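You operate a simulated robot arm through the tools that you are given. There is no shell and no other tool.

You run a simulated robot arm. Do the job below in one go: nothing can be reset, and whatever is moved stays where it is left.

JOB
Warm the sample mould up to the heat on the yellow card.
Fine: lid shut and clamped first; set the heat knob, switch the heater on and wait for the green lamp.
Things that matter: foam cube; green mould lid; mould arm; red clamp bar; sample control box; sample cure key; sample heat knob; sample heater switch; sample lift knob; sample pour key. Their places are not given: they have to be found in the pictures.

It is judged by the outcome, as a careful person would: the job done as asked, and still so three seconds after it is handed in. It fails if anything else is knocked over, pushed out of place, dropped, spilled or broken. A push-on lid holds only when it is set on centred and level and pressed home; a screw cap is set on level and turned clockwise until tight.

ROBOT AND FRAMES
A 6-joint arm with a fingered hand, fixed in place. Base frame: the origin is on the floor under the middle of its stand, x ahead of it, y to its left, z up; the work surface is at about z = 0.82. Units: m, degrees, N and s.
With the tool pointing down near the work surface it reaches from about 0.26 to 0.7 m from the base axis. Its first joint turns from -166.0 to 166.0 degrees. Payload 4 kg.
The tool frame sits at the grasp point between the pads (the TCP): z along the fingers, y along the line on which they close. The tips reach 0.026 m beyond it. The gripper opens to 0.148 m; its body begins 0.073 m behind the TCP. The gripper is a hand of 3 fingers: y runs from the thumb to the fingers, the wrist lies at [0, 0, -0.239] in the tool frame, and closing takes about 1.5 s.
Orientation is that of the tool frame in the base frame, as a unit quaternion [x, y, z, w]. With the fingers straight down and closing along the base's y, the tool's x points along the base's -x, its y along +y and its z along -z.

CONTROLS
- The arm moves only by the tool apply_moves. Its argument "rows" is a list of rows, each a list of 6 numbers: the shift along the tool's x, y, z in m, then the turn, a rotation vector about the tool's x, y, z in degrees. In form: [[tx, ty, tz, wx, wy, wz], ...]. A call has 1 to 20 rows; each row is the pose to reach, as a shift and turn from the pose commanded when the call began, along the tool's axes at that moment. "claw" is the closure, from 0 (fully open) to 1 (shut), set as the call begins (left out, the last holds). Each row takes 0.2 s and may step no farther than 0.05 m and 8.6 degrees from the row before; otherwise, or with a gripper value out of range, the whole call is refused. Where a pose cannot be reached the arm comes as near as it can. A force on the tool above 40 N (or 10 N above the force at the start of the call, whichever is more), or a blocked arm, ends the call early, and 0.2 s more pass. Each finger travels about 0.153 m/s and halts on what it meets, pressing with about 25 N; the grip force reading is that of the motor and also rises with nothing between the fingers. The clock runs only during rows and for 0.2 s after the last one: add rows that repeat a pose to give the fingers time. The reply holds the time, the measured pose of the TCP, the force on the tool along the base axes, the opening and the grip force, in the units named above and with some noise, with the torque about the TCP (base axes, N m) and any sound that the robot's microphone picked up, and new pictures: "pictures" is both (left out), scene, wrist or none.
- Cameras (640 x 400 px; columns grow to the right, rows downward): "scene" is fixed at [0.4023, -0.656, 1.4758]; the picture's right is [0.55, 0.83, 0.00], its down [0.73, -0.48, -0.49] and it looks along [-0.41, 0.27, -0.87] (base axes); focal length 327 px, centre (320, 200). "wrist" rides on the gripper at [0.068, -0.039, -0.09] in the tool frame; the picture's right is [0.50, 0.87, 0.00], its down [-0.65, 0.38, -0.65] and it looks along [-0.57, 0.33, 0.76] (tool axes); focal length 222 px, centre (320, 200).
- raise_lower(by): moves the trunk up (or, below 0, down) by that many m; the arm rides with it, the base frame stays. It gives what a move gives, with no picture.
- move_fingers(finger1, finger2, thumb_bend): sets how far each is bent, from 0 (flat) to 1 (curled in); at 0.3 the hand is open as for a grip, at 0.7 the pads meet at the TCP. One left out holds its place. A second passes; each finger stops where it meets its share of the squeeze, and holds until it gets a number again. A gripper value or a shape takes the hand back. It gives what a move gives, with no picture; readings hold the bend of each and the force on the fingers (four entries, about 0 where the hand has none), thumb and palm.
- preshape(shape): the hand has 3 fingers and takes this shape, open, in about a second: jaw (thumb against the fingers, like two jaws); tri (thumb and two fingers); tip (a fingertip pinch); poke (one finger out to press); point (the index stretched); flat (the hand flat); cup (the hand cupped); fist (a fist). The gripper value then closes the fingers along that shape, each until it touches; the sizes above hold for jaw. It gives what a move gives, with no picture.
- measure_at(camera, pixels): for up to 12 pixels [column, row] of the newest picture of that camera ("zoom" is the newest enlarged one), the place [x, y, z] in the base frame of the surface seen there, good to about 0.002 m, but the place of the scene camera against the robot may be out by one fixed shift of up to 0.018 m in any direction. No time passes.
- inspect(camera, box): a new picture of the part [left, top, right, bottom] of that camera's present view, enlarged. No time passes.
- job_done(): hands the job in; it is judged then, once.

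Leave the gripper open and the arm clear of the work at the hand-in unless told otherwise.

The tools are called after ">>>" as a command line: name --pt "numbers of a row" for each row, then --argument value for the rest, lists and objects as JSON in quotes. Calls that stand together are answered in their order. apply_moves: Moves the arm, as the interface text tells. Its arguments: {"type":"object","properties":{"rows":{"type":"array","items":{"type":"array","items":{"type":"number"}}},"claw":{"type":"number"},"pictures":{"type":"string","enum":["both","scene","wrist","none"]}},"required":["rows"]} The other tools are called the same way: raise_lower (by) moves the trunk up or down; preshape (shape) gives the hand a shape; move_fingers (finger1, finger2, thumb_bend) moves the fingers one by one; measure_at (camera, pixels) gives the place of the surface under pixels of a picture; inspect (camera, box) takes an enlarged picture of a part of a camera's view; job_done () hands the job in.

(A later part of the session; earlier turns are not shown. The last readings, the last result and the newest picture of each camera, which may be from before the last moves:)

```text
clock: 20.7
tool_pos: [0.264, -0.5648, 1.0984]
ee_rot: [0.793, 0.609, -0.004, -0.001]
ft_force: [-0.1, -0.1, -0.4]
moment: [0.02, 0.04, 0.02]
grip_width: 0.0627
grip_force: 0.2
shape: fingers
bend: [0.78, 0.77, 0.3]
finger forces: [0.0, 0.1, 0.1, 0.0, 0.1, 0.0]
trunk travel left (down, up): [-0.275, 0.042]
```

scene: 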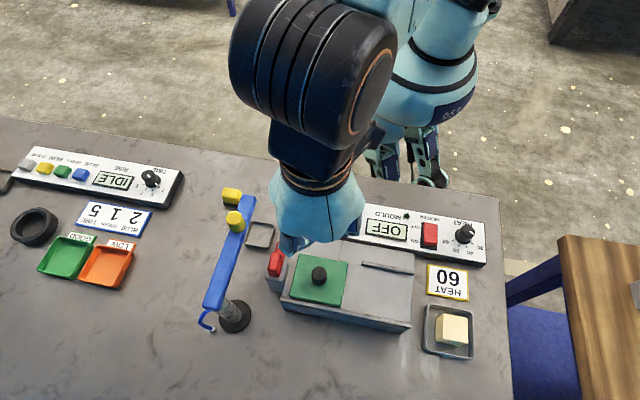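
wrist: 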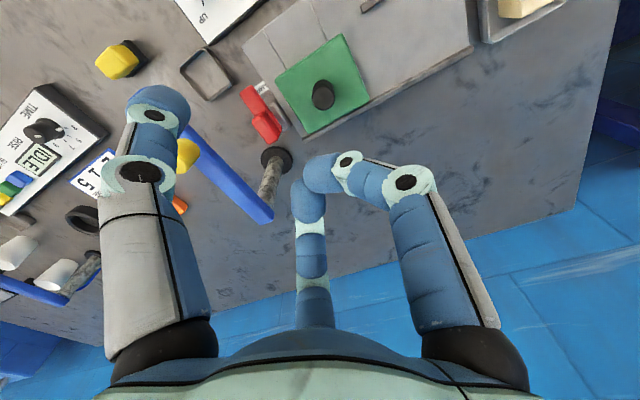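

With the thumb straight, the other two fingers still hang down near the TCP. I'll try "poke", where those fingers curl fully, and then open the thumb so that it stands straight down off the palm axis.

>>> preshape --shape "poke"

>>> move_fingers --thumb_bend 0.25

>>> apply_moves --pt "0 0 -0.002 0 0 0" --pictures "both"

```text
clock: 21.6
tool_pos: [0.262, -0.5645, 1.0976]
ee_rot: [0.792, 0.61, -0.003, -0.002]
ft_force: [-0.2, -0.8, -0.7]
moment: [-0.02, -0.02, -0.01]
grip_width: 0.0
grip_force: 0.1
shape: poke
bend: [1.0, 1.0, 0.4]
finger forces: [0.1, 0.1, 0.0, 0.0, 0.0, 0.1]
trunk travel left (down, up): [-0.275, 0.042]
```

```text
clock: 22.6
tool_pos: [0.2648, -0.5655, 1.0974]
ee_rot: [0.793, 0.609, -0.003, -0.002]
ft_force: [-0.1, 0.1, -0.8]
moment: [0.0, 0.02, -0.01]
grip_width: 0.0895
grip_force: 0.1
shape: fingers
bend: [1.0, 1.0, 0.25]
finger forces: [0.0, 0.0, 0.0, 0.0, 0.1, 0.0]
trunk travel left (down, up): [-0.275, 0.042]
```

```text
clock: 23.0
tool_pos: [0.2633, -0.5647, 1.1005]
ee_rot: [0.793, 0.609, -0.002, -0.003]
ft_force: [-0.9, -0.3, 0.9]
moment: [0.05, 0.01, 0.01]
grip_width: 0.0898
grip_force: 0.1
shape: fingers
bend: [1.0, 1.0, 0.25]
finger forces: [0.0, 0.0, 0.0, 0.0, 0.0, 0.0]
trunk travel left (down, up): [-0.275, 0.042]
```

scene: 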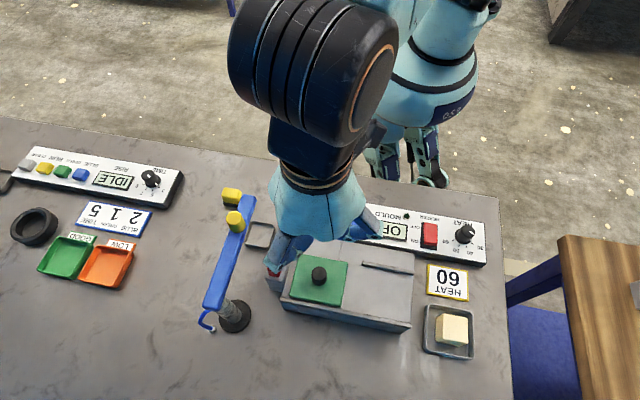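
wrist: 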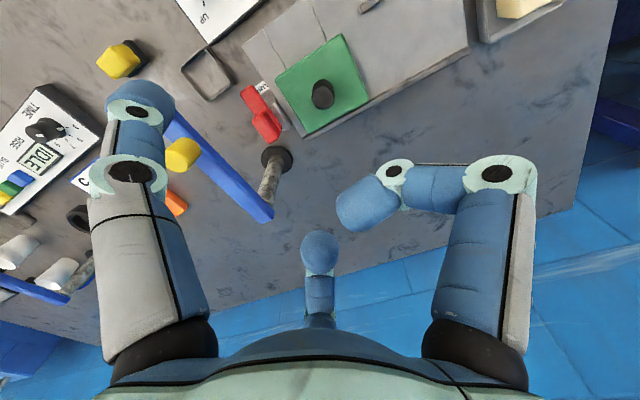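

Now the thumb stands straight down, well off the palm axis, with the other two fingers tucked up. I'll measure where the thumb tip is, around wrist pixels (140,95), and the curled fingers.

>>> inspect --camera "wrist" --box '[80, 60, 220, 200]'

>>> measure_at --camera "wrist" --pixels '[[140, 84], [140, 95], [160, 95], [120, 90], [150, 130], [128, 172], [165, 170], [165, 110], [365, 205], [490, 175], [430, 190], [320, 245]]'

```text
2.86 times, centred on (150, 130) of wrist
```

zoom: 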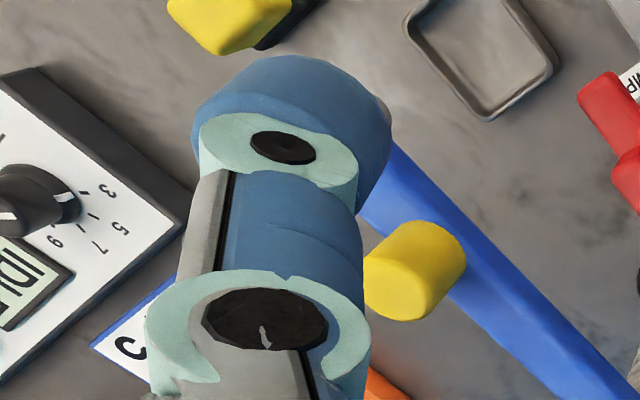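

```text
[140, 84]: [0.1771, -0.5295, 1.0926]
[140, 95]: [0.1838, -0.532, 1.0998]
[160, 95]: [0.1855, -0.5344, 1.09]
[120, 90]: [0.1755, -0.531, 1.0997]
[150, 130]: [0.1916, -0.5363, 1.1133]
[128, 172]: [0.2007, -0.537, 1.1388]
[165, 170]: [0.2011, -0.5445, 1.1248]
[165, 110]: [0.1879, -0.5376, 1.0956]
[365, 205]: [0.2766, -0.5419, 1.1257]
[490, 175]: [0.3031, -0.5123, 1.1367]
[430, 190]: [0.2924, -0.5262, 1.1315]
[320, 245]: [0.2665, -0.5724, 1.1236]
```

The thumb leans outward, which gives plenty of clearance from the blue arm. Next I'll turn the tool -90° so that the thumb points toward the far/left side and the palm stays on the robot side, away from the lid knob. Then I'll set the thumb nearly vertical.

>>> apply_moves --pt "0 0 0 0 0 -8.2" --pt "0 0 0 0 0 -16.4" --pt "0 0 0 0 0 -24.6" --pt "0 0 0 0 0 -32.8" --pt "0 0 0 0 0 -41" --pt "0 0 0 0 0 -49.2" --pt "0 0 0 0 0 -57.4" --pt "0 0 0 0 0 -65.6" --pt "0 0 0 0 0 -73.8" --pt "0 0 0 0 0 -82" --pt "0 0 0 0 0 -90" --pictures "none"

>>> move_fingers --thumb_bend 0.3

>>> apply_moves --pt "0 0 0 0 0 0" --pictures "both"

```text
clock: 25.4
tool_pos: [0.2627, -0.5656, 1.0994]
ee_rot: [0.129, 0.992, -0.001, -0.004]
ft_force: [-0.6, 0.0, 0.5]
moment: [0.02, -0.04, -0.05]
grip_width: 0.0896
grip_force: 0.1
shape: fingers
bend: [1.0, 1.0, 0.25]
finger forces: [0.0, 0.1, 0.1, 0.0, 0.0, 0.0]
trunk travel left (down, up): [-0.275, 0.042]
```

```text
clock: 26.4
tool_pos: [0.2638, -0.5642, 1.1007]
ee_rot: [0.13, 0.991, -0.001, -0.004]
ft_force: [-0.3, 0.6, -0.1]
moment: [0.02, -0.01, 0.01]
grip_width: 0.0857
grip_force: 0.1
shape: fingers
bend: [1.0, 1.0, 0.3]
finger forces: [0.0, 0.1, 0.0, 0.0, 0.1, 0.0]
trunk travel left (down, up): [-0.275, 0.042]
```

```text
clock: 26.8
tool_pos: [0.2635, -0.5647, 1.1001]
ee_rot: [0.13, 0.992, -0.001, -0.003]
ft_force: [0.0, -0.3, -0.8]
moment: [0.02, 0.01, 0.01]
grip_width: 0.0856
grip_force: 0.1
shape: fingers
bend: [1.0, 1.0, 0.3]
finger forces: [0.0, 0.0, 0.1, 0.0, 0.0, 0.0]
trunk travel left (down, up): [-0.275, 0.042]
```

scene: 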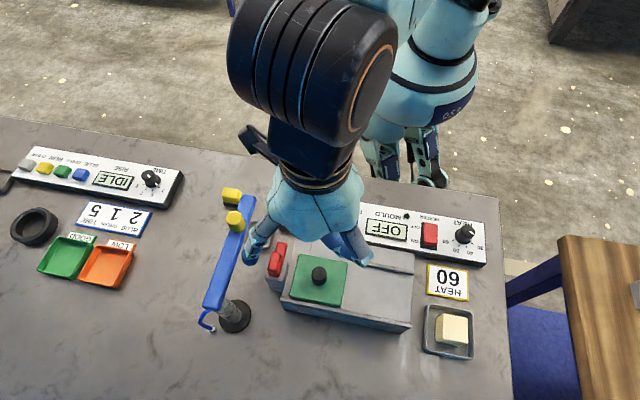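
wrist: 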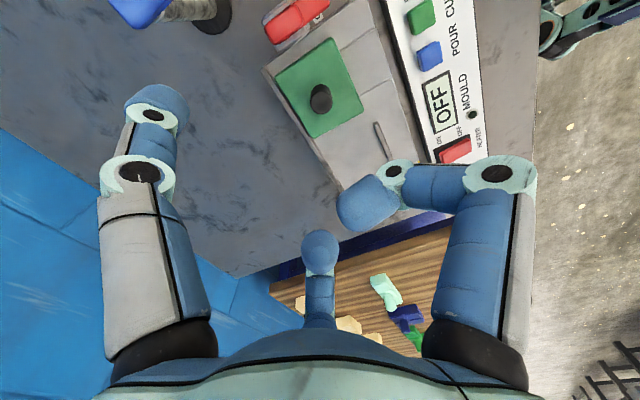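

The thumb is now at scene (256,245). I'll measure the thumb's surface in the wrist picture and in an enlarged scene picture, to know the tip's position relative to the TCP.

>>> measure_at --camera "wrist" --pixels '[[155, 86], [155, 95], [175, 95], [132, 95], [152, 115], [155, 140], [138, 170], [185, 110], [168, 130], [140, 100], [185, 125], [160, 90]]'

>>> inspect --camera "scene" --box '[220, 200, 300, 280]'

>>> measure_at --camera "zoom" --pixels '[[250, 300], [230, 310], [270, 310], [250, 320], [260, 280], [290, 230]]'

```text
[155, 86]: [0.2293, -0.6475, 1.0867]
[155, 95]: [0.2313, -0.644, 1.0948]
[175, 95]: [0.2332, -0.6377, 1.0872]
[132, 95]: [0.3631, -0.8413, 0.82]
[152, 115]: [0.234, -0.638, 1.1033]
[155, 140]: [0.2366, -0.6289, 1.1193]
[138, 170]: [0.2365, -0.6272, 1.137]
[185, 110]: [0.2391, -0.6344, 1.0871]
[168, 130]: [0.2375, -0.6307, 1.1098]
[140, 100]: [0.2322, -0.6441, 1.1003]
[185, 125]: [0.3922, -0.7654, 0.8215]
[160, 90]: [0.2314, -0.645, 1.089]
```

```text
5.00 times, centred on (260, 240) of scene
```

zoom: 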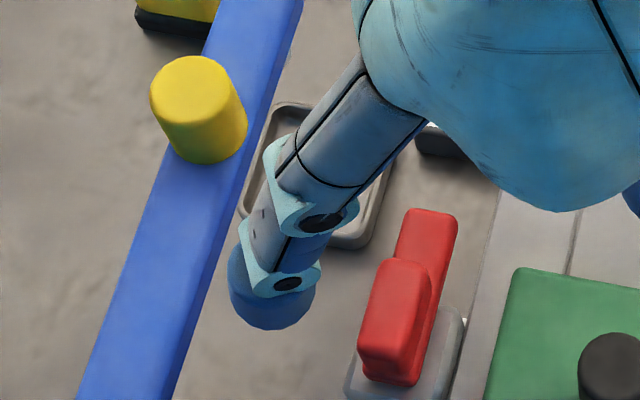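

```text
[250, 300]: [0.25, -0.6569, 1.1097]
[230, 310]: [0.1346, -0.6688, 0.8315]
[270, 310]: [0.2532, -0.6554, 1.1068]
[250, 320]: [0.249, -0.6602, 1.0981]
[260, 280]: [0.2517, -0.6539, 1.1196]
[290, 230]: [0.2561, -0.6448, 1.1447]
```

Next I'll measure the blue arm's right edge and the bar and handle left edges in this zoom, to know the gap the thumb must enter.

>>> measure_at --camera "zoom" --pixels '[[210, 240], [185, 330], [240, 140], [405, 215], [395, 250], [450, 218], [372, 275], [362, 330], [358, 365], [425, 300], [410, 380], [430, 240]]'

```text
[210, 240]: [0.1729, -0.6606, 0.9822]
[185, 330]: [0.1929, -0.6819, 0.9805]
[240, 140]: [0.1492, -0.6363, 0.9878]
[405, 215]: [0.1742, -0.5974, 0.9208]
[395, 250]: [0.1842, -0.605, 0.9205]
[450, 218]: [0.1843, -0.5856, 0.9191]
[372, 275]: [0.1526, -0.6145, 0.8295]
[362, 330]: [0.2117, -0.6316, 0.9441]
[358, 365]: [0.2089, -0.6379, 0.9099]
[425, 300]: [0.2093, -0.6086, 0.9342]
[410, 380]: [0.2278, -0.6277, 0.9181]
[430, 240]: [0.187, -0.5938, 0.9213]
```

The gap between the blue arm's edge (u≈-0.3435) and the bar's left edge (u≈-0.295) is about 48 mm, and the thumb is about 25 mm thick. I'll move so that the thumb is above that gap beside the bar's free end, come down partway, and check the pictures.

>>> apply_moves --pt "0.028 0.005 0 0 0 0" --pt "0.056 0.009 0 0 0 0" --pt "0.0843 0.0139 0 0 0 0" --pt "0.0843 0.0139 0.03 0 0 0" --pt "0.0843 0.0139 0.06 0 0 0" --pt "0.0843 0.0139 0.09 0 0 0" --pt "0.0843 0.0139 0.09 0 0 0" --pictures "both"

>>> inspect --camera "scene" --box '[220, 200, 340, 300]'

```text
clock: 28.4
tool_pos: [0.1847, -0.5287, 1.0106]
ee_rot: [0.13, 0.992, -0.001, -0.004]
ft_force: [0.1, 0.5, 0.4]
moment: [0.03, -0.01, 0.0]
grip_width: 0.0856
grip_force: 0.1
shape: fingers
bend: [1.0, 1.0, 0.3]
finger forces: [0.0, 0.0, 0.1, 0.1, 0.0, 0.1]
trunk travel left (down, up): [-0.275, 0.042]
```

scene: 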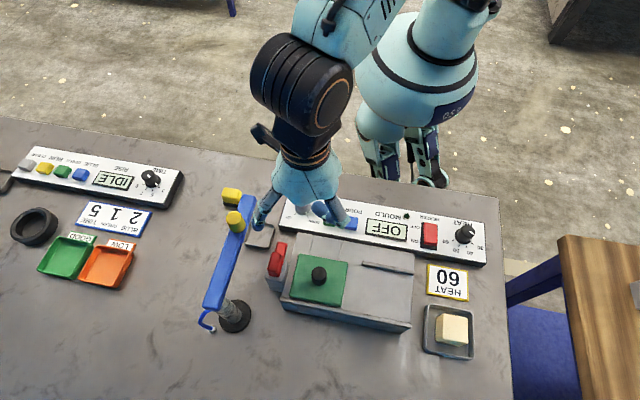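
wrist: 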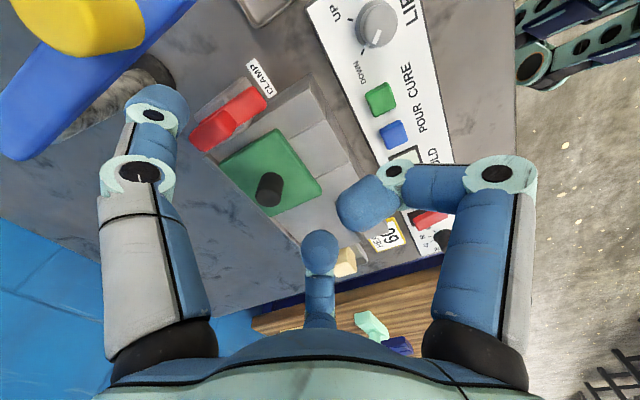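

```text
4.00 times, centred on (280, 250) of scene
```

zoom: 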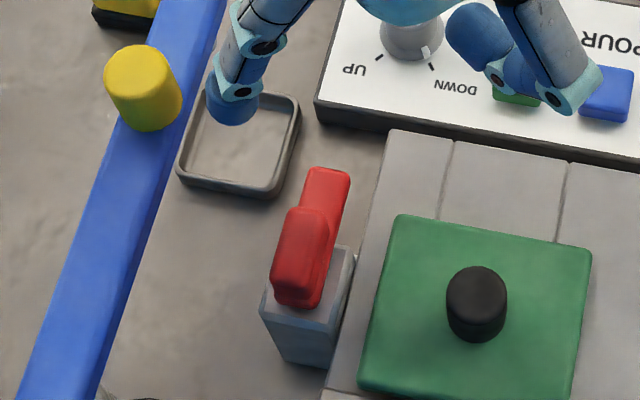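

The thumb at zoom (232,105) lines up with the gap left of the bar's end. I'll shift 2.5 mm further from the bar and come down to working height, tip about z 0.902.

>>> apply_moves --pt "0.00125 -0.0022 0.02 0 0 0" --pt "0.00125 -0.0022 0.04 0 0 0" --pt "0.00125 -0.0022 0.06 0 0 0" --pt "0.00125 -0.0022 0.075 0 0 0" --pt "0.00125 -0.0022 0.084 0 0 0" --pt "0.00125 -0.0022 0.084 0 0 0" --pictures "both"

>>> inspect --camera "scene" --box '[220, 200, 340, 300]'

```text
clock: 29.8
tool_pos: [0.1824, -0.5311, 0.9273]
ee_rot: [0.13, 0.992, 0.0, -0.004]
ft_force: [0.5, 0.4, 0.0]
moment: [-0.03, -0.02, -0.01]
grip_width: 0.0856
grip_force: 0.1
shape: fingers
bend: [1.0, 1.0, 0.3]
finger forces: [0.0, 0.0, 0.0, 0.0, 0.1, 0.1]
trunk travel left (down, up): [-0.275, 0.042]
```

scene: 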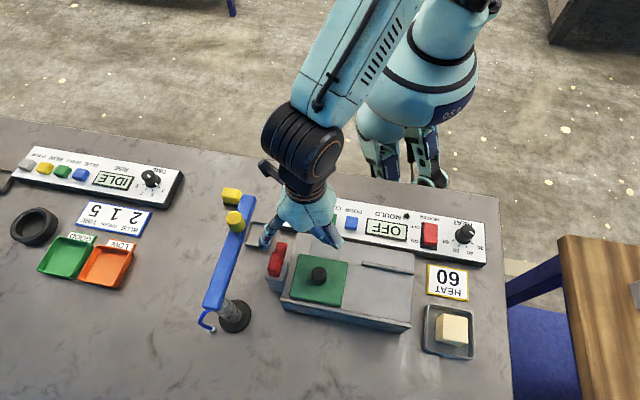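
wrist: 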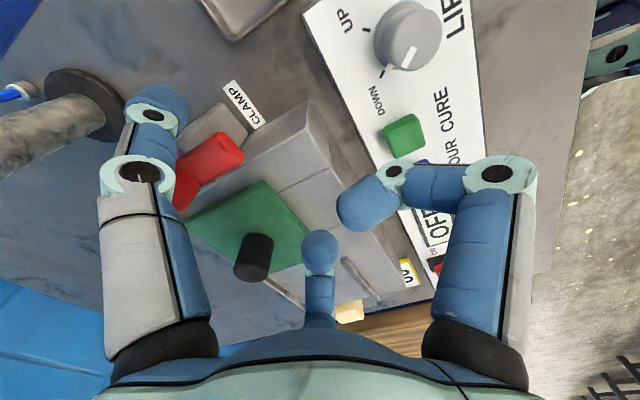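

```text
4.00 times, centred on (280, 250) of scene
```

zoom: 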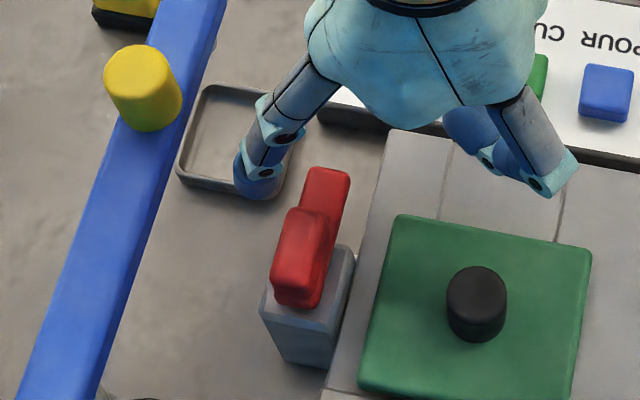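

The thumb tip (zoom (260,180)) is beside the bar's free end with no contact. I'll push the bar along an arc about the pivot, first to about 30°, and check.

>>> apply_moves --pt "-0.0042 0.0075 0 0 0 0" --pt "-0.0052 0.0135 0 0 0 0" --pt "-0.0067 0.0195 0 0 0 0" --pt "-0.0095 0.025 0 0 0 0" --pt "-0.0123 0.0303 0 0 0 0" --pt "-0.0123 0.0303 0 0 0 0" --pictures "both"

>>> inspect --camera "scene" --box '[220, 200, 340, 300]'

```text
clock: 31.2
tool_pos: [0.2018, -0.5041, 0.9279]
ee_rot: [0.13, 0.991, -0.002, -0.004]
ft_force: [0.6, -0.3, 0.9]
moment: [-0.02, 0.0, -0.01]
grip_width: 0.0859
grip_force: 0.1
shape: fingers
bend: [1.0, 1.0, 0.3]
finger forces: [0.1, 0.0, 0.0, 0.0, 0.1, 0.1]
trunk travel left (down, up): [-0.275, 0.042]
```

scene: 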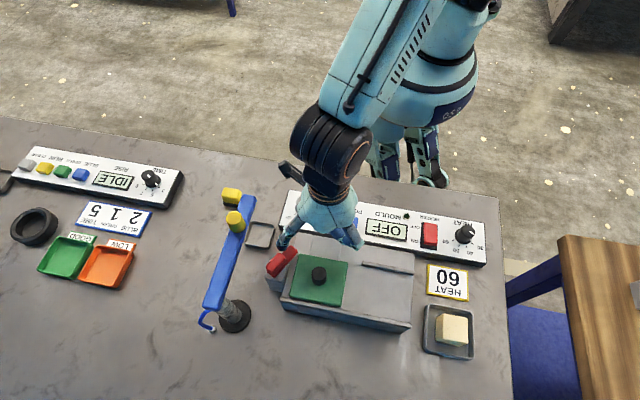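
wrist: 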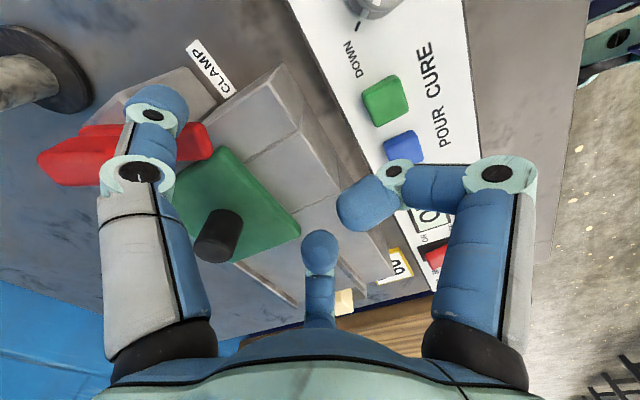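

```text
4.00 times, centred on (280, 250) of scene
```

zoom: 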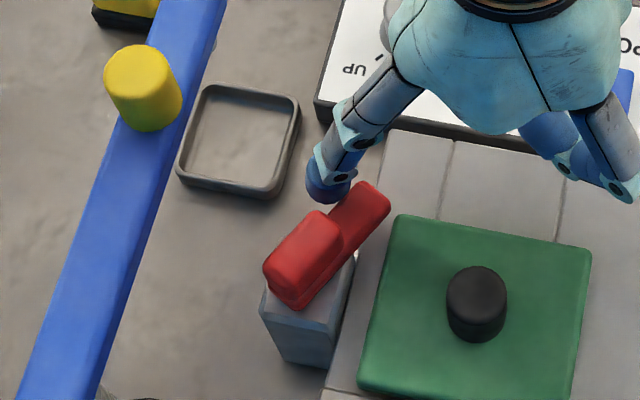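

The bar has swung about 30° with almost no resistance. I'll continue to about 60°.

>>> apply_moves --pt "-0.0041 0.0048 0 0 0 0" --pt "-0.0082 0.009 0 0 0 0" --pt "-0.0132 0.0125 0 0 0 0" --pt "-0.0183 0.0155 0 0 0 0" --pt "-0.0183 0.0155 0 0 0 0" --pictures "both"

>>> inspect --camera "scene" --box '[220, 200, 340, 300]'

```text
clock: 32.4
tool_pos: [0.2236, -0.4945, 0.9269]
ee_rot: [0.129, 0.992, 0.001, -0.004]
ft_force: [0.3, 0.5, 0.6]
moment: [0.06, -0.02, 0.02]
grip_width: 0.0858
grip_force: 0.1
shape: fingers
bend: [1.0, 1.0, 0.3]
finger forces: [0.0, 0.0, 0.1, 0.0, 0.1, 0.0]
trunk travel left (down, up): [-0.275, 0.042]
```

scene: 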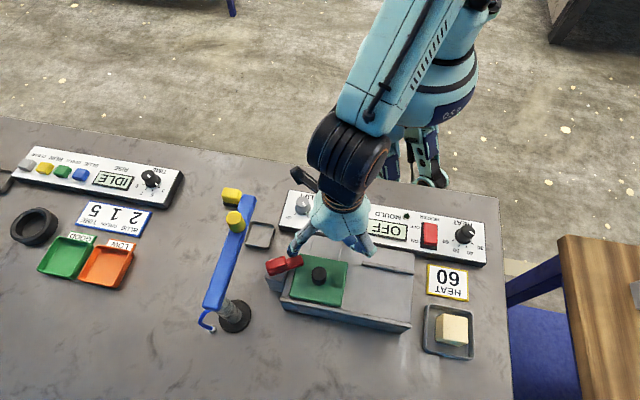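
wrist: 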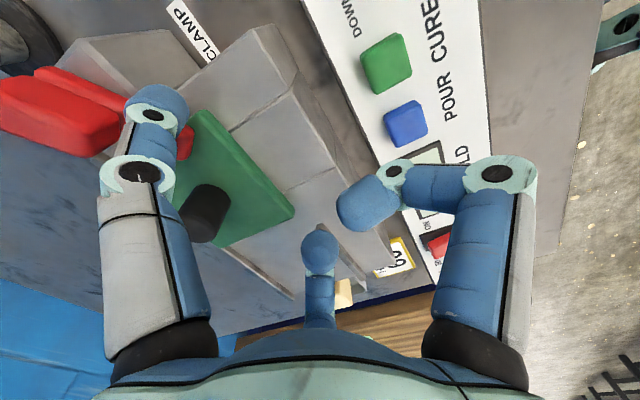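

```text
4.00 times, centred on (280, 250) of scene
```

zoom: 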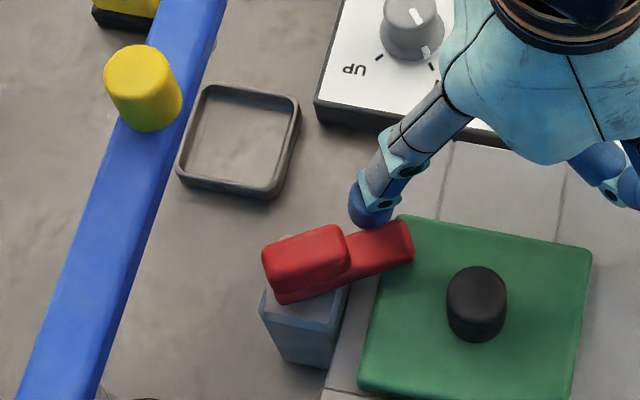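

The bar is at about 65° and already over the lid's corner. I'll continue toward 90° in small steps, watching for the stop.

>>> apply_moves --pt "-0.0055 0.002 0 0 0 0" --pt "-0.0115 0.0037 0 0 0 0" --pt "-0.0155 0.004 0 0 0 0" --pt "-0.0195 0.0042 0 0 0 0" --pt "-0.0237 0.0043 0 0 0 0" --pt "-0.0237 0.0043 0 0 0 0" --pictures "both"

>>> inspect --camera "scene" --box '[220, 200, 340, 300]'

```text
clock: 33.8
tool_pos: [0.2467, -0.4962, 0.9253]
ee_rot: [0.13, 0.992, -0.001, -0.004]
ft_force: [-1.3, 0.0, 0.1]
moment: [-0.05, 0.01, 0.02]
grip_width: 0.0855
grip_force: 0.6
shape: fingers
bend: [1.0, 1.0, 0.3]
finger forces: [0.0, 0.1, 0.1, 0.0, 0.3, 0.1]
trunk travel left (down, up): [-0.275, 0.042]
```

scene: 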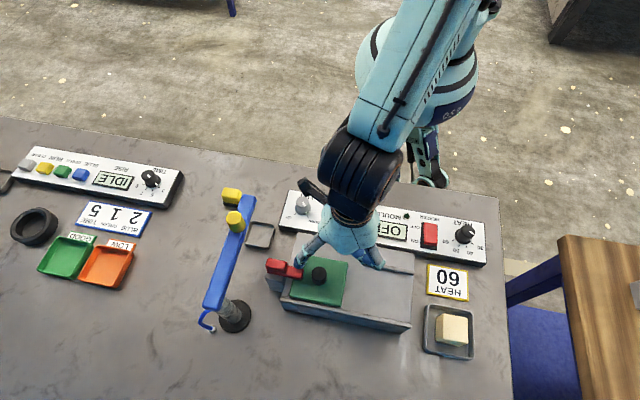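
wrist: 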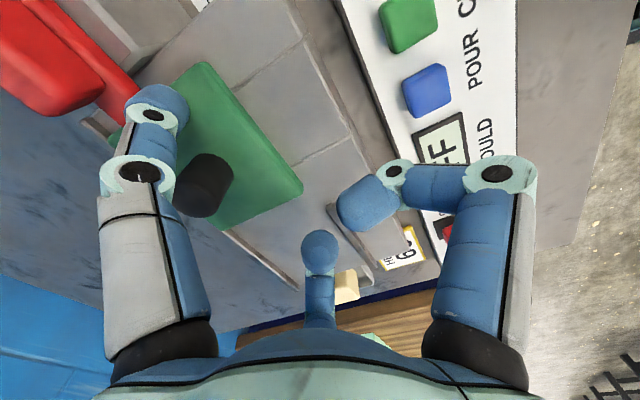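

```text
4.00 times, centred on (280, 250) of scene
```

zoom: 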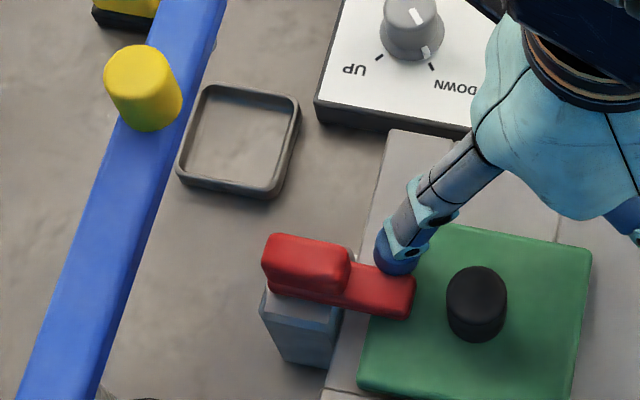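

The bar now lies along the mould over the lid's edge. I'll push 3 mm more to feel whether it's at its stop.

>>> apply_moves --pt "-0.0013 -0.00075 0 0 0 0" --pt "-0.0026 -0.0015 0 0 0 0" --pt "-0.0026 -0.0015 0 0 0 0" --pictures "both"

>>> inspect --camera "scene" --box '[220, 200, 340, 300]'

```text
clock: 34.6
tool_pos: [0.2495, -0.4974, 0.9251]
ee_rot: [0.129, 0.992, 0.0, -0.003]
ft_force: [-2.1, 1.2, 0.1]
moment: [0.01, 0.04, -0.28]
grip_width: 0.0856
grip_force: 1.2
shape: fingers
bend: [1.0, 1.0, 0.3]
finger forces: [0.0, 0.0, 0.0, 0.0, 3.0, 0.0]
trunk travel left (down, up): [-0.275, 0.042]
```

scene: 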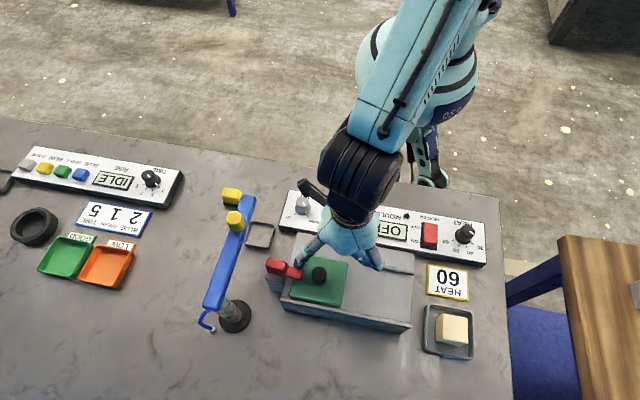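
wrist: 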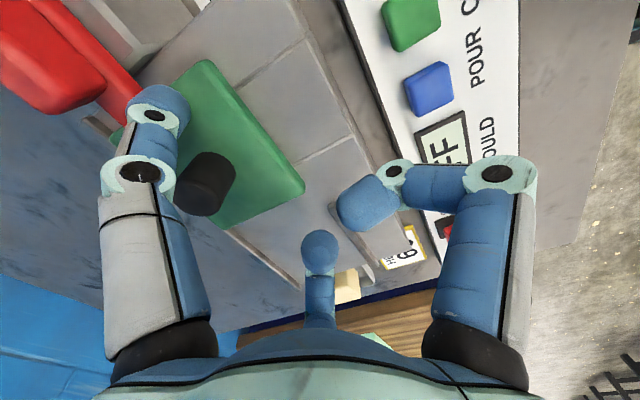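

```text
4.00 times, centred on (280, 250) of scene
```

zoom: 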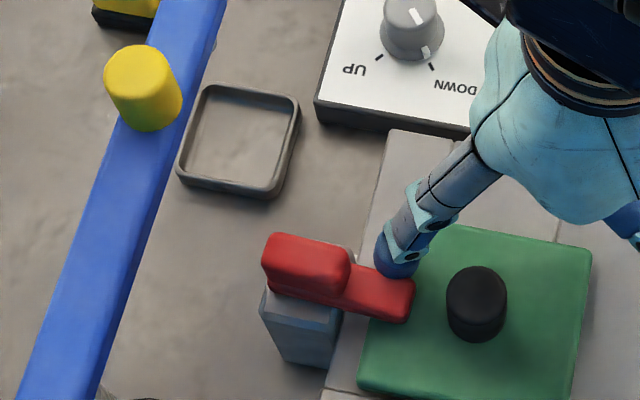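

The force is beginning to build, with 3 N on the thumb. I'll try one more 2 mm probe.

>>> apply_moves --pt "-0.0009 -0.0005 0 0 0 0" --pt "-0.0017 -0.001 0 0 0 0" --pt "-0.0017 -0.001 0 0 0 0" --pictures "scene"

>>> inspect --camera "scene" --box '[250, 230, 330, 300]'

```text
clock: 35.4
tool_pos: [0.2503, -0.4985, 0.926]
ee_rot: [0.131, 0.991, 0.001, -0.003]
ft_force: [-14.0, 7.5, 3.6]
moment: [-0.19, 0.31, -1.33]
grip_width: 0.0851
grip_force: 7.2
shape: fingers
bend: [1.0, 1.0, 0.3]
finger forces: [0.0, 0.0, 0.0, 0.1, 14.1, 0.0]
trunk travel left (down, up): [-0.275, 0.042]
```

scene: 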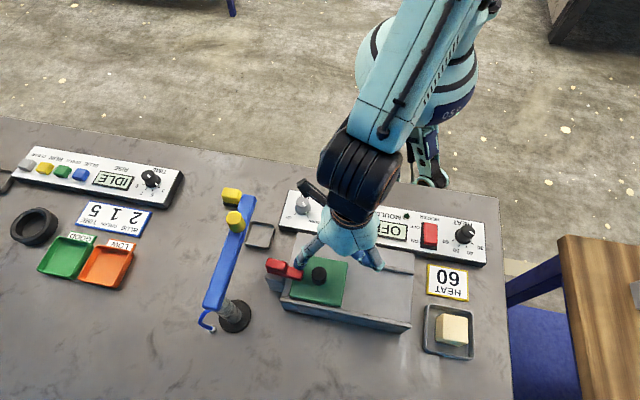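

```text
5.71 times, centred on (290, 265) of scene
```

zoom: 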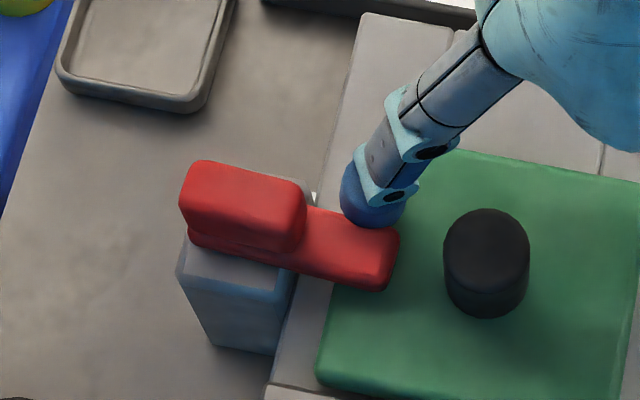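

16 N of resistance means the clamp is at its stop, across the lid edge. I'll back the thumb off and lift clear.

>>> apply_moves --pt "0.005 0.003 0 0 0 0" --pt "0.013 0.0075 0 0 0 0" --pt "0.013 0.0075 -0.03 0 0 0" --pt "0.013 0.0075 -0.07 0 0 0" --pt "0.013 0.0075 -0.11 0 0 0" --pictures "both"

>>> inspect --camera "scene" --box '[250, 230, 330, 300]'

```text
clock: 36.6
tool_pos: [0.2396, -0.4893, 1.036]
ee_rot: [0.13, 0.992, -0.001, -0.005]
ft_force: [0.9, 0.8, 0.3]
moment: [-0.03, -0.03, 0.01]
grip_width: 0.0851
grip_force: 0.1
shape: fingers
bend: [1.0, 1.0, 0.3]
finger forces: [0.0, 0.0, 0.0, 0.0, 0.0, 0.0]
trunk travel left (down, up): [-0.275, 0.042]
```

scene: 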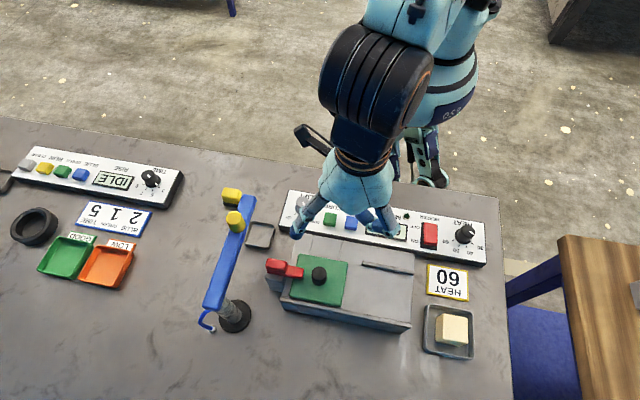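
wrist: 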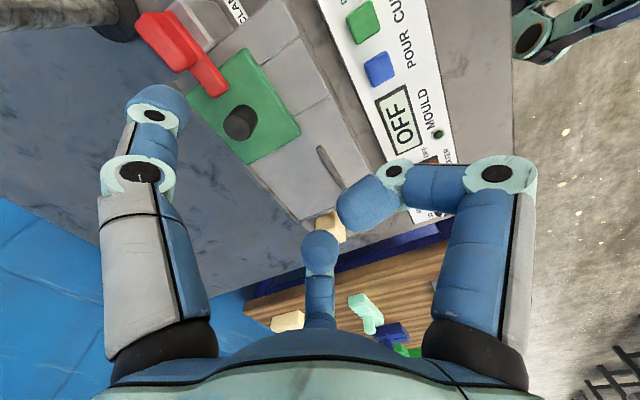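

```text
5.71 times, centred on (290, 265) of scene
```

zoom: 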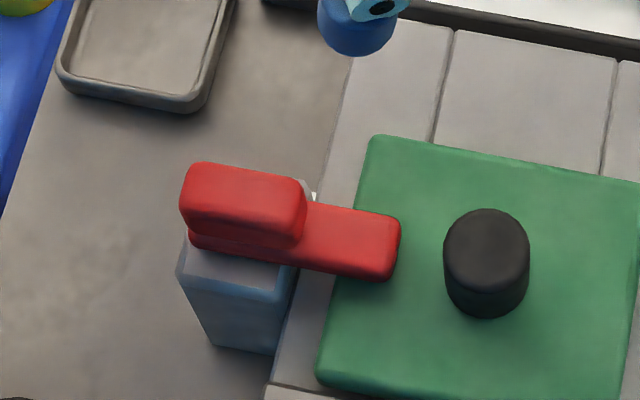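

The clamp bar rests across the lid edge, aligned with the mould, so the lid is shut and clamped. Next is the heat knob. I'll take the "jaw" shape again and move above the knob, near (0.337,-0.260), turning the tool -30°.

>>> preshape --shape "jaw"

>>> apply_moves --pt "-0.005 0.036 -0.02 0 0 -5" --pt "-0.011 0.078 -0.02 0 0 -10" --pt "-0.017 0.12 -0.02 0 0 -15" --pt "-0.023 0.162 -0.02 0 0 -20" --pt "-0.029 0.204 -0.02 0 0 -25" --pt "-0.035 0.2466 -0.02 0 0 -30" --pt "-0.035 0.2466 -0.02 0 0 -30" --claw 0.5 --pictures "both"

>>> inspect --camera "wrist" --box '[220, 20, 420, 200]'

```text
clock: 37.5
tool_pos: [0.2399, -0.4903, 1.0347]
ee_rot: [0.129, 0.992, 0.0, -0.004]
ft_force: [0.7, 0.0, 0.1]
moment: [-0.01, 0.0, -0.03]
grip_width: 0.1479
grip_force: 0.0
shape: jaw
bend: [0.3, 0.3, 0.3]
finger forces: [0.0, 0.0, 0.0, 0.0, 0.0, 0.1]
trunk travel left (down, up): [-0.275, 0.042]
```

```text
clock: 39.1
tool_pos: [0.3394, -0.2589, 1.055]
ee_rot: [-0.132, 0.991, 0.001, -0.003]
ft_force: [0.1, -2.4, 0.6]
moment: [-0.01, 0.01, 0.04]
grip_width: 0.0743
grip_force: 0.0
shape: jaw
bend: [0.36, 0.36, 0.7]
finger forces: [0.0, 0.1, 0.0, 0.0, 0.0, 0.1]
trunk travel left (down, up): [-0.275, 0.042]
```

scene: 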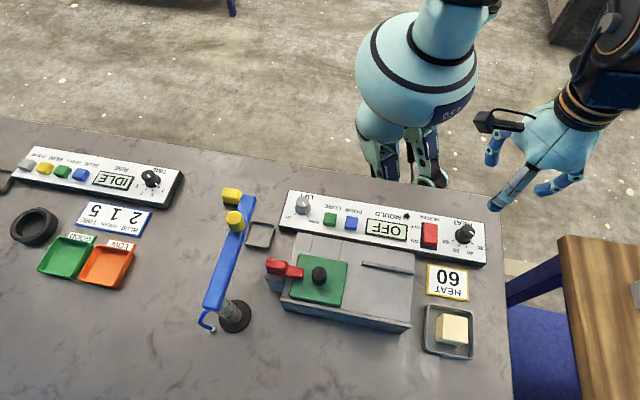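
wrist: 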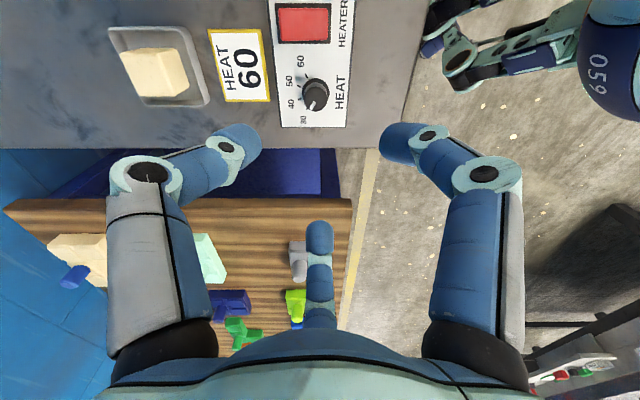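

```text
2.22 times, centred on (320, 110) of wrist
```

zoom: 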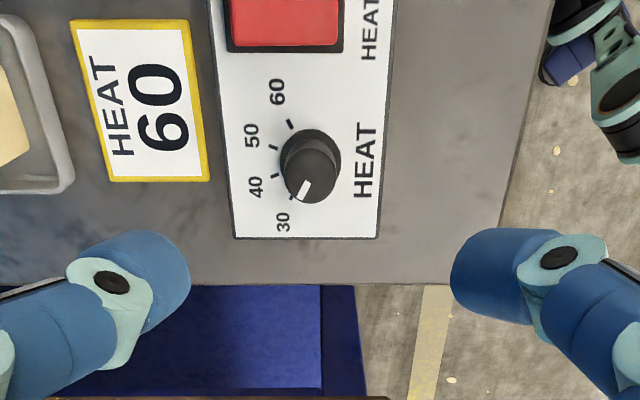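

The view is clear: the card reads HEAT 60, the heat knob points at 30, and the scale runs 30-40-50-60 clockwise. I'll measure the knob's top, pointer and ticks here.

>>> measure_at --camera "zoom" --pixels '[[310, 175], [294, 180], [326, 178], [310, 160], [308, 195], [290, 123], [272, 147], [274, 177], [292, 206], [305, 184], [303, 190], [285, 35]]'

>>> inspect --camera "wrist" --box '[280, 50, 360, 130]'

```text
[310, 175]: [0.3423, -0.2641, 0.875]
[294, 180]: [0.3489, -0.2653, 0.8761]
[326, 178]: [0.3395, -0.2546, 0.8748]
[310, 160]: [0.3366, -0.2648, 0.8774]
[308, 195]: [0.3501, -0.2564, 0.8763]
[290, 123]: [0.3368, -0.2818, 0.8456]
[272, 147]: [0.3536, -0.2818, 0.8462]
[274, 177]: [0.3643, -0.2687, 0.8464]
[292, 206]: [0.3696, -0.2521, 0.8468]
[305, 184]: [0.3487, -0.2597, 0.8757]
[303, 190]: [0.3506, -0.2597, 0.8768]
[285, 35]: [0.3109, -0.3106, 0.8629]
```

```text
5.00 times, centred on (320, 90) of wrist
```

zoom: 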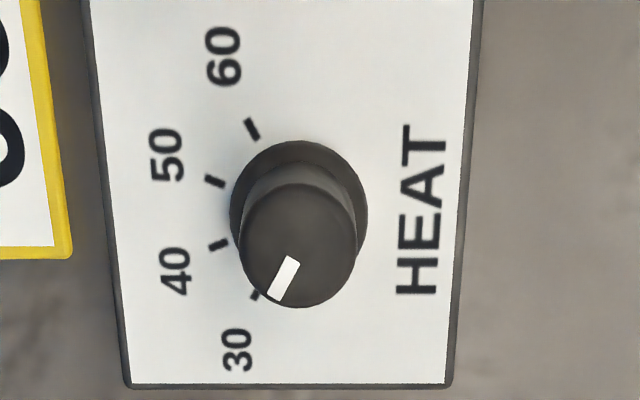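

>>> measure_at --camera "zoom" --pixels '[[298, 246], [242, 246], [355, 246], [298, 190], [298, 302], [290, 262], [279, 292], [252, 128], [215, 181], [219, 245], [256, 296], [299, 150]]'

```text
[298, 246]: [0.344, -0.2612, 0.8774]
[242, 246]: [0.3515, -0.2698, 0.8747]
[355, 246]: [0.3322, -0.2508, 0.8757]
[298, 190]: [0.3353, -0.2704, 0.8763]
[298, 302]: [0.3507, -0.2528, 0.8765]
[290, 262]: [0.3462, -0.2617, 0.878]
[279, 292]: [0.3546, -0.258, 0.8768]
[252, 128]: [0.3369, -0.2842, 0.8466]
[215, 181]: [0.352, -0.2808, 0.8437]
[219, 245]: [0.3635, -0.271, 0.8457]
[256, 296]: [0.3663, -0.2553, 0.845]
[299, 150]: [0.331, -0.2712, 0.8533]
```

The ticks sit about 40° apart, 120° in total from 30 to 60, and the knob axis is at about (0.343,-0.261) with its top at z 0.877. So the knob needs +120° clockwise. I'll come down toward it with the hand half open and recheck the centring.

>>> apply_moves --pt "-0.0029 -0.003 0.04 0 0 0" --pt "-0.0029 -0.003 0.08 0 0 0" --pt "-0.0029 -0.003 0.12 0 0 0" --pt "-0.0029 -0.003 0.12 0 0 0" --claw 0.5 --pictures "both"

>>> inspect --camera "wrist" --box '[240, 70, 400, 200]'

```text
clock: 40.1
tool_pos: [0.3416, -0.2611, 0.9338]
ee_rot: [-0.132, 0.991, 0.001, -0.005]
ft_force: [-0.2, -0.1, -0.4]
moment: [0.01, -0.01, 0.0]
grip_width: 0.0743
grip_force: 0.1
shape: jaw
bend: [0.36, 0.36, 0.7]
finger forces: [0.1, 0.0, 0.0, 0.0, 0.1, 0.0]
trunk travel left (down, up): [-0.275, 0.042]
```

scene: 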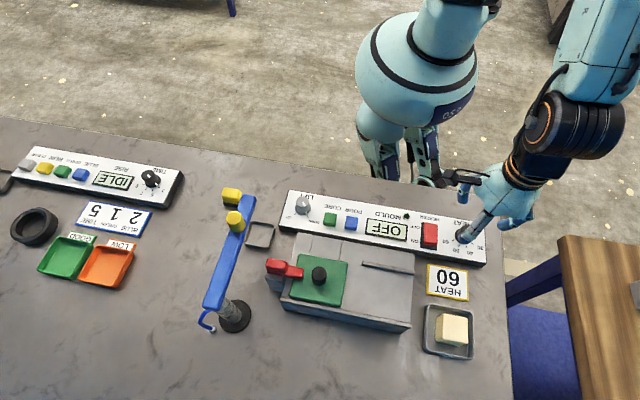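
wrist: 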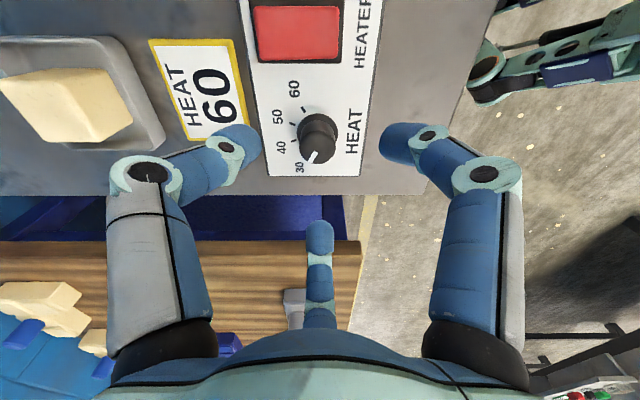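

```text
3.08 times, centred on (320, 135) of wrist
```

zoom: 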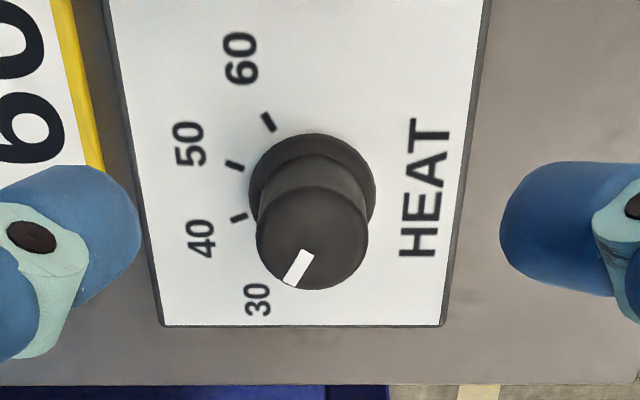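

>>> measure_at --camera "zoom" --pixels '[[312, 238], [258, 238], [366, 238], [312, 194], [312, 286], [305, 252], [292, 282]]'

```text
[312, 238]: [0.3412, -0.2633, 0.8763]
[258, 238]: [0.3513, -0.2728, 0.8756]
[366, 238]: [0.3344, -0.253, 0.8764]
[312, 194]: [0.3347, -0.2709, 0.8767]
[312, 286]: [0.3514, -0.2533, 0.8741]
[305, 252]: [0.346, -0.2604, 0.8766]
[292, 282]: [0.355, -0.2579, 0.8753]
```

The knob centre is (0.343,-0.2625), so I'll shift about 2 mm and go down to grip height.

>>> apply_moves --pt "-0.001 -0.0017 0.02 0 0 0" --pt "-0.001 -0.0017 0.04 0 0 0" --pt "-0.001 -0.0017 0.053 0 0 0" --pt "-0.001 -0.0017 0.053 0 0 0" --claw 0.5 --pictures "wrist"

```text
clock: 41.1
tool_pos: [0.3438, -0.2639, 0.8815]
ee_rot: [-0.131, 0.991, 0.0, -0.004]
ft_force: [0.6, 0.0, 0.2]
moment: [0.01, -0.02, 0.02]
grip_width: 0.0744
grip_force: 0.1
shape: jaw
bend: [0.36, 0.36, 0.7]
finger forces: [0.1, 0.0, 0.0, 0.0, 0.0, 0.1]
trunk travel left (down, up): [-0.275, 0.042]
```

wrist: 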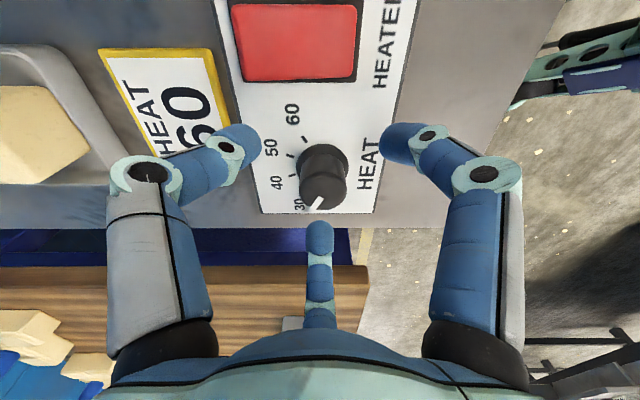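

The knob is centred between the fingers. I'll close on it.

>>> apply_moves --pt "0 0 0 0 0 0" --pt "0 0 0 0 0 0" --pt "0 0 0 0 0 0" --pt "0 0 0 0 0 0" --pt "0 0 0 0 0 0" --claw 1.0 --pictures "wrist"

```text
clock: 42.3
tool_pos: [0.344, -0.2642, 0.8807]
ee_rot: [-0.131, 0.991, 0.001, -0.004]
ft_force: [-0.8, -1.3, -6.2]
moment: [-0.03, 0.0, 0.0]
grip_width: 0.0204
grip_force: 25.4
shape: jaw
bend: [0.75, 0.75, 0.7]
finger forces: [22.0, 21.8, 0.1, 0.0, 22.3, 0.0]
trunk travel left (down, up): [-0.275, 0.042]
```

wrist: 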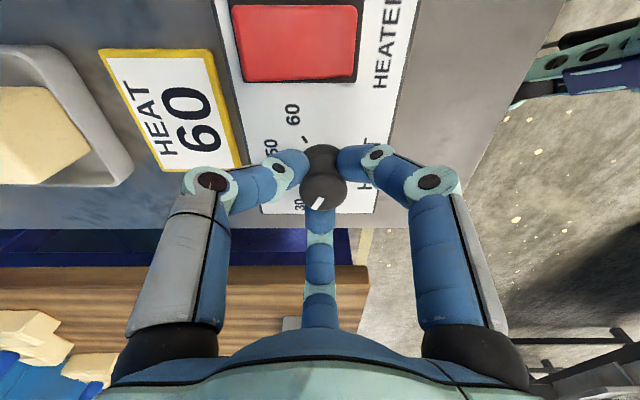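

The knob is gripped: opening 0.020 and about 22 N on each finger, with the pointer visible. I'll turn 40° clockwise (positive about tool z) and check that it follows.

>>> apply_moves --pt "0 0 0 0 0 8" --pt "0 0 0 0 0 16" --pt "0 0 0 0 0 24" --pt "0 0 0 0 0 32" --pt "0 0 0 0 0 40" --pt "0 0 0 0 0 40" --pictures "both"

```text
clock: 43.7
tool_pos: [0.3428, -0.2641, 0.882]
ee_rot: [0.217, 0.976, -0.001, -0.004]
ft_force: [-4.4, 3.0, -8.2]
moment: [0.03, 0.07, -0.01]
grip_width: 0.0198
grip_force: 25.2
shape: jaw
bend: [0.74, 0.75, 0.7]
finger forces: [24.5, 21.6, 0.1, 0.1, 22.8, 0.1]
trunk travel left (down, up): [-0.275, 0.042]
```

scene: 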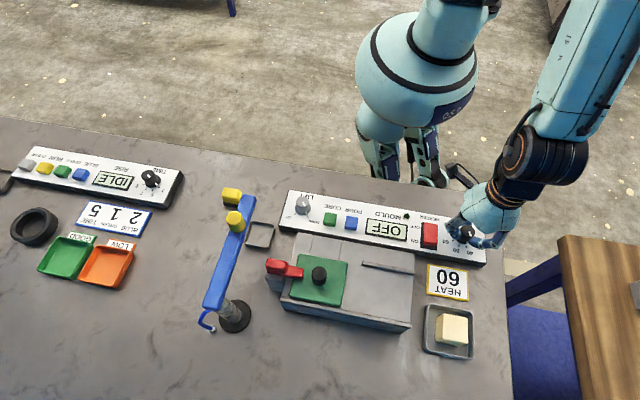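
wrist: 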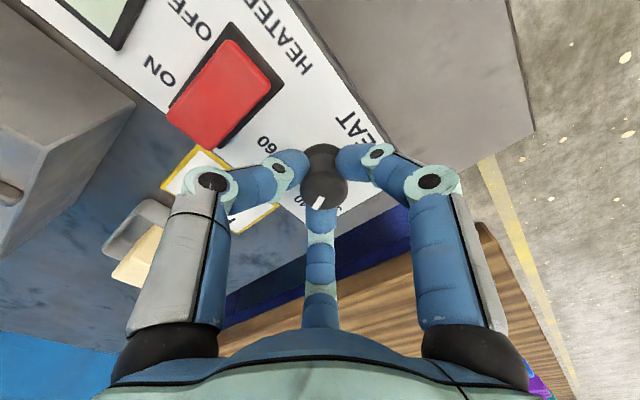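

The pointer stays fixed relative to the hand at (318,203), so the knob follows. I'll turn the remaining 80°.

>>> apply_moves --pt "0 0 0 0 0 8" --pt "0 0 0 0 0 16" --pt "0 0 0 0 0 24" --pt "0 0 0 0 0 32" --pt "0 0 0 0 0 40" --pt "0 0 0 0 0 48" --pt "0 0 0 0 0 56" --pt "0 0 0 0 0 64" --pt "0 0 0 0 0 72" --pt "0 0 0 0 0 80" --pt "0 0 0 0 0 80" --pictures "both"

>>> inspect --camera "wrist" --box '[240, 110, 400, 230]'

```text
clock: 46.1
tool_pos: [0.3425, -0.2627, 0.8827]
ee_rot: [0.793, 0.609, -0.004, -0.003]
ft_force: [-5.1, 9.5, -11.4]
moment: [0.24, 0.14, 0.04]
grip_width: 0.0191
grip_force: 25.0
shape: jaw
bend: [0.74, 0.75, 0.7]
finger forces: [26.5, 18.2, 0.0, 0.0, 27.4, 0.1]
trunk travel left (down, up): [-0.275, 0.042]
```

scene: 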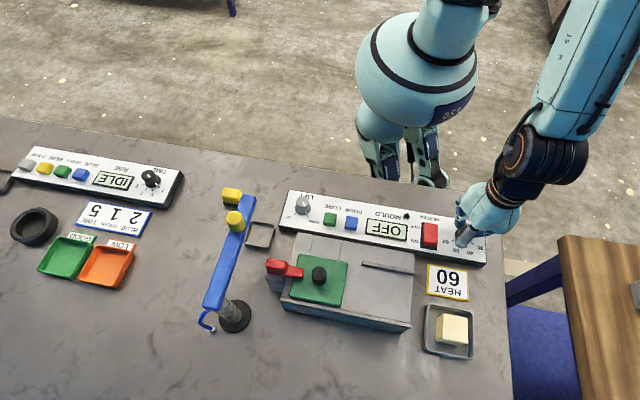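
wrist: 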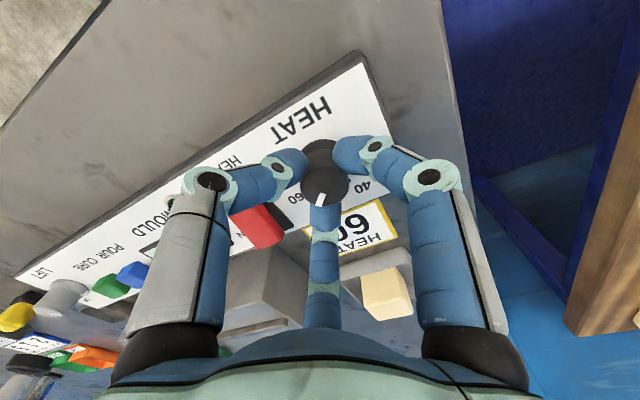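

```text
3.33 times, centred on (320, 170) of wrist
```

zoom: 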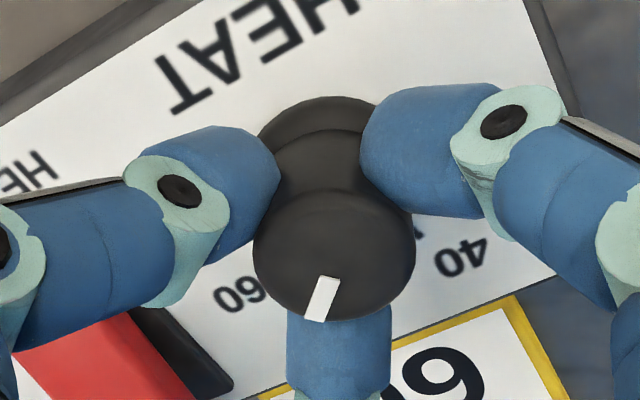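

The hand has turned a full 120°. I'll measure the pointer's direction on the knob top.

>>> measure_at --camera "zoom" --pixels '[[328, 280], [317, 316], [322, 298], [334, 255], [256, 255], [412, 255], [334, 195], [334, 310]]'

```text
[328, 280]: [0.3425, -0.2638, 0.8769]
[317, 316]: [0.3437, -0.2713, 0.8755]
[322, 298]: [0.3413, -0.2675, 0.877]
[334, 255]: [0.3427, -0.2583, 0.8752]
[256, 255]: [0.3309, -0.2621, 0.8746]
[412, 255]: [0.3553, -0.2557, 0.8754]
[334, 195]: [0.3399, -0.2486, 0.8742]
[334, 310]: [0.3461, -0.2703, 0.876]
```

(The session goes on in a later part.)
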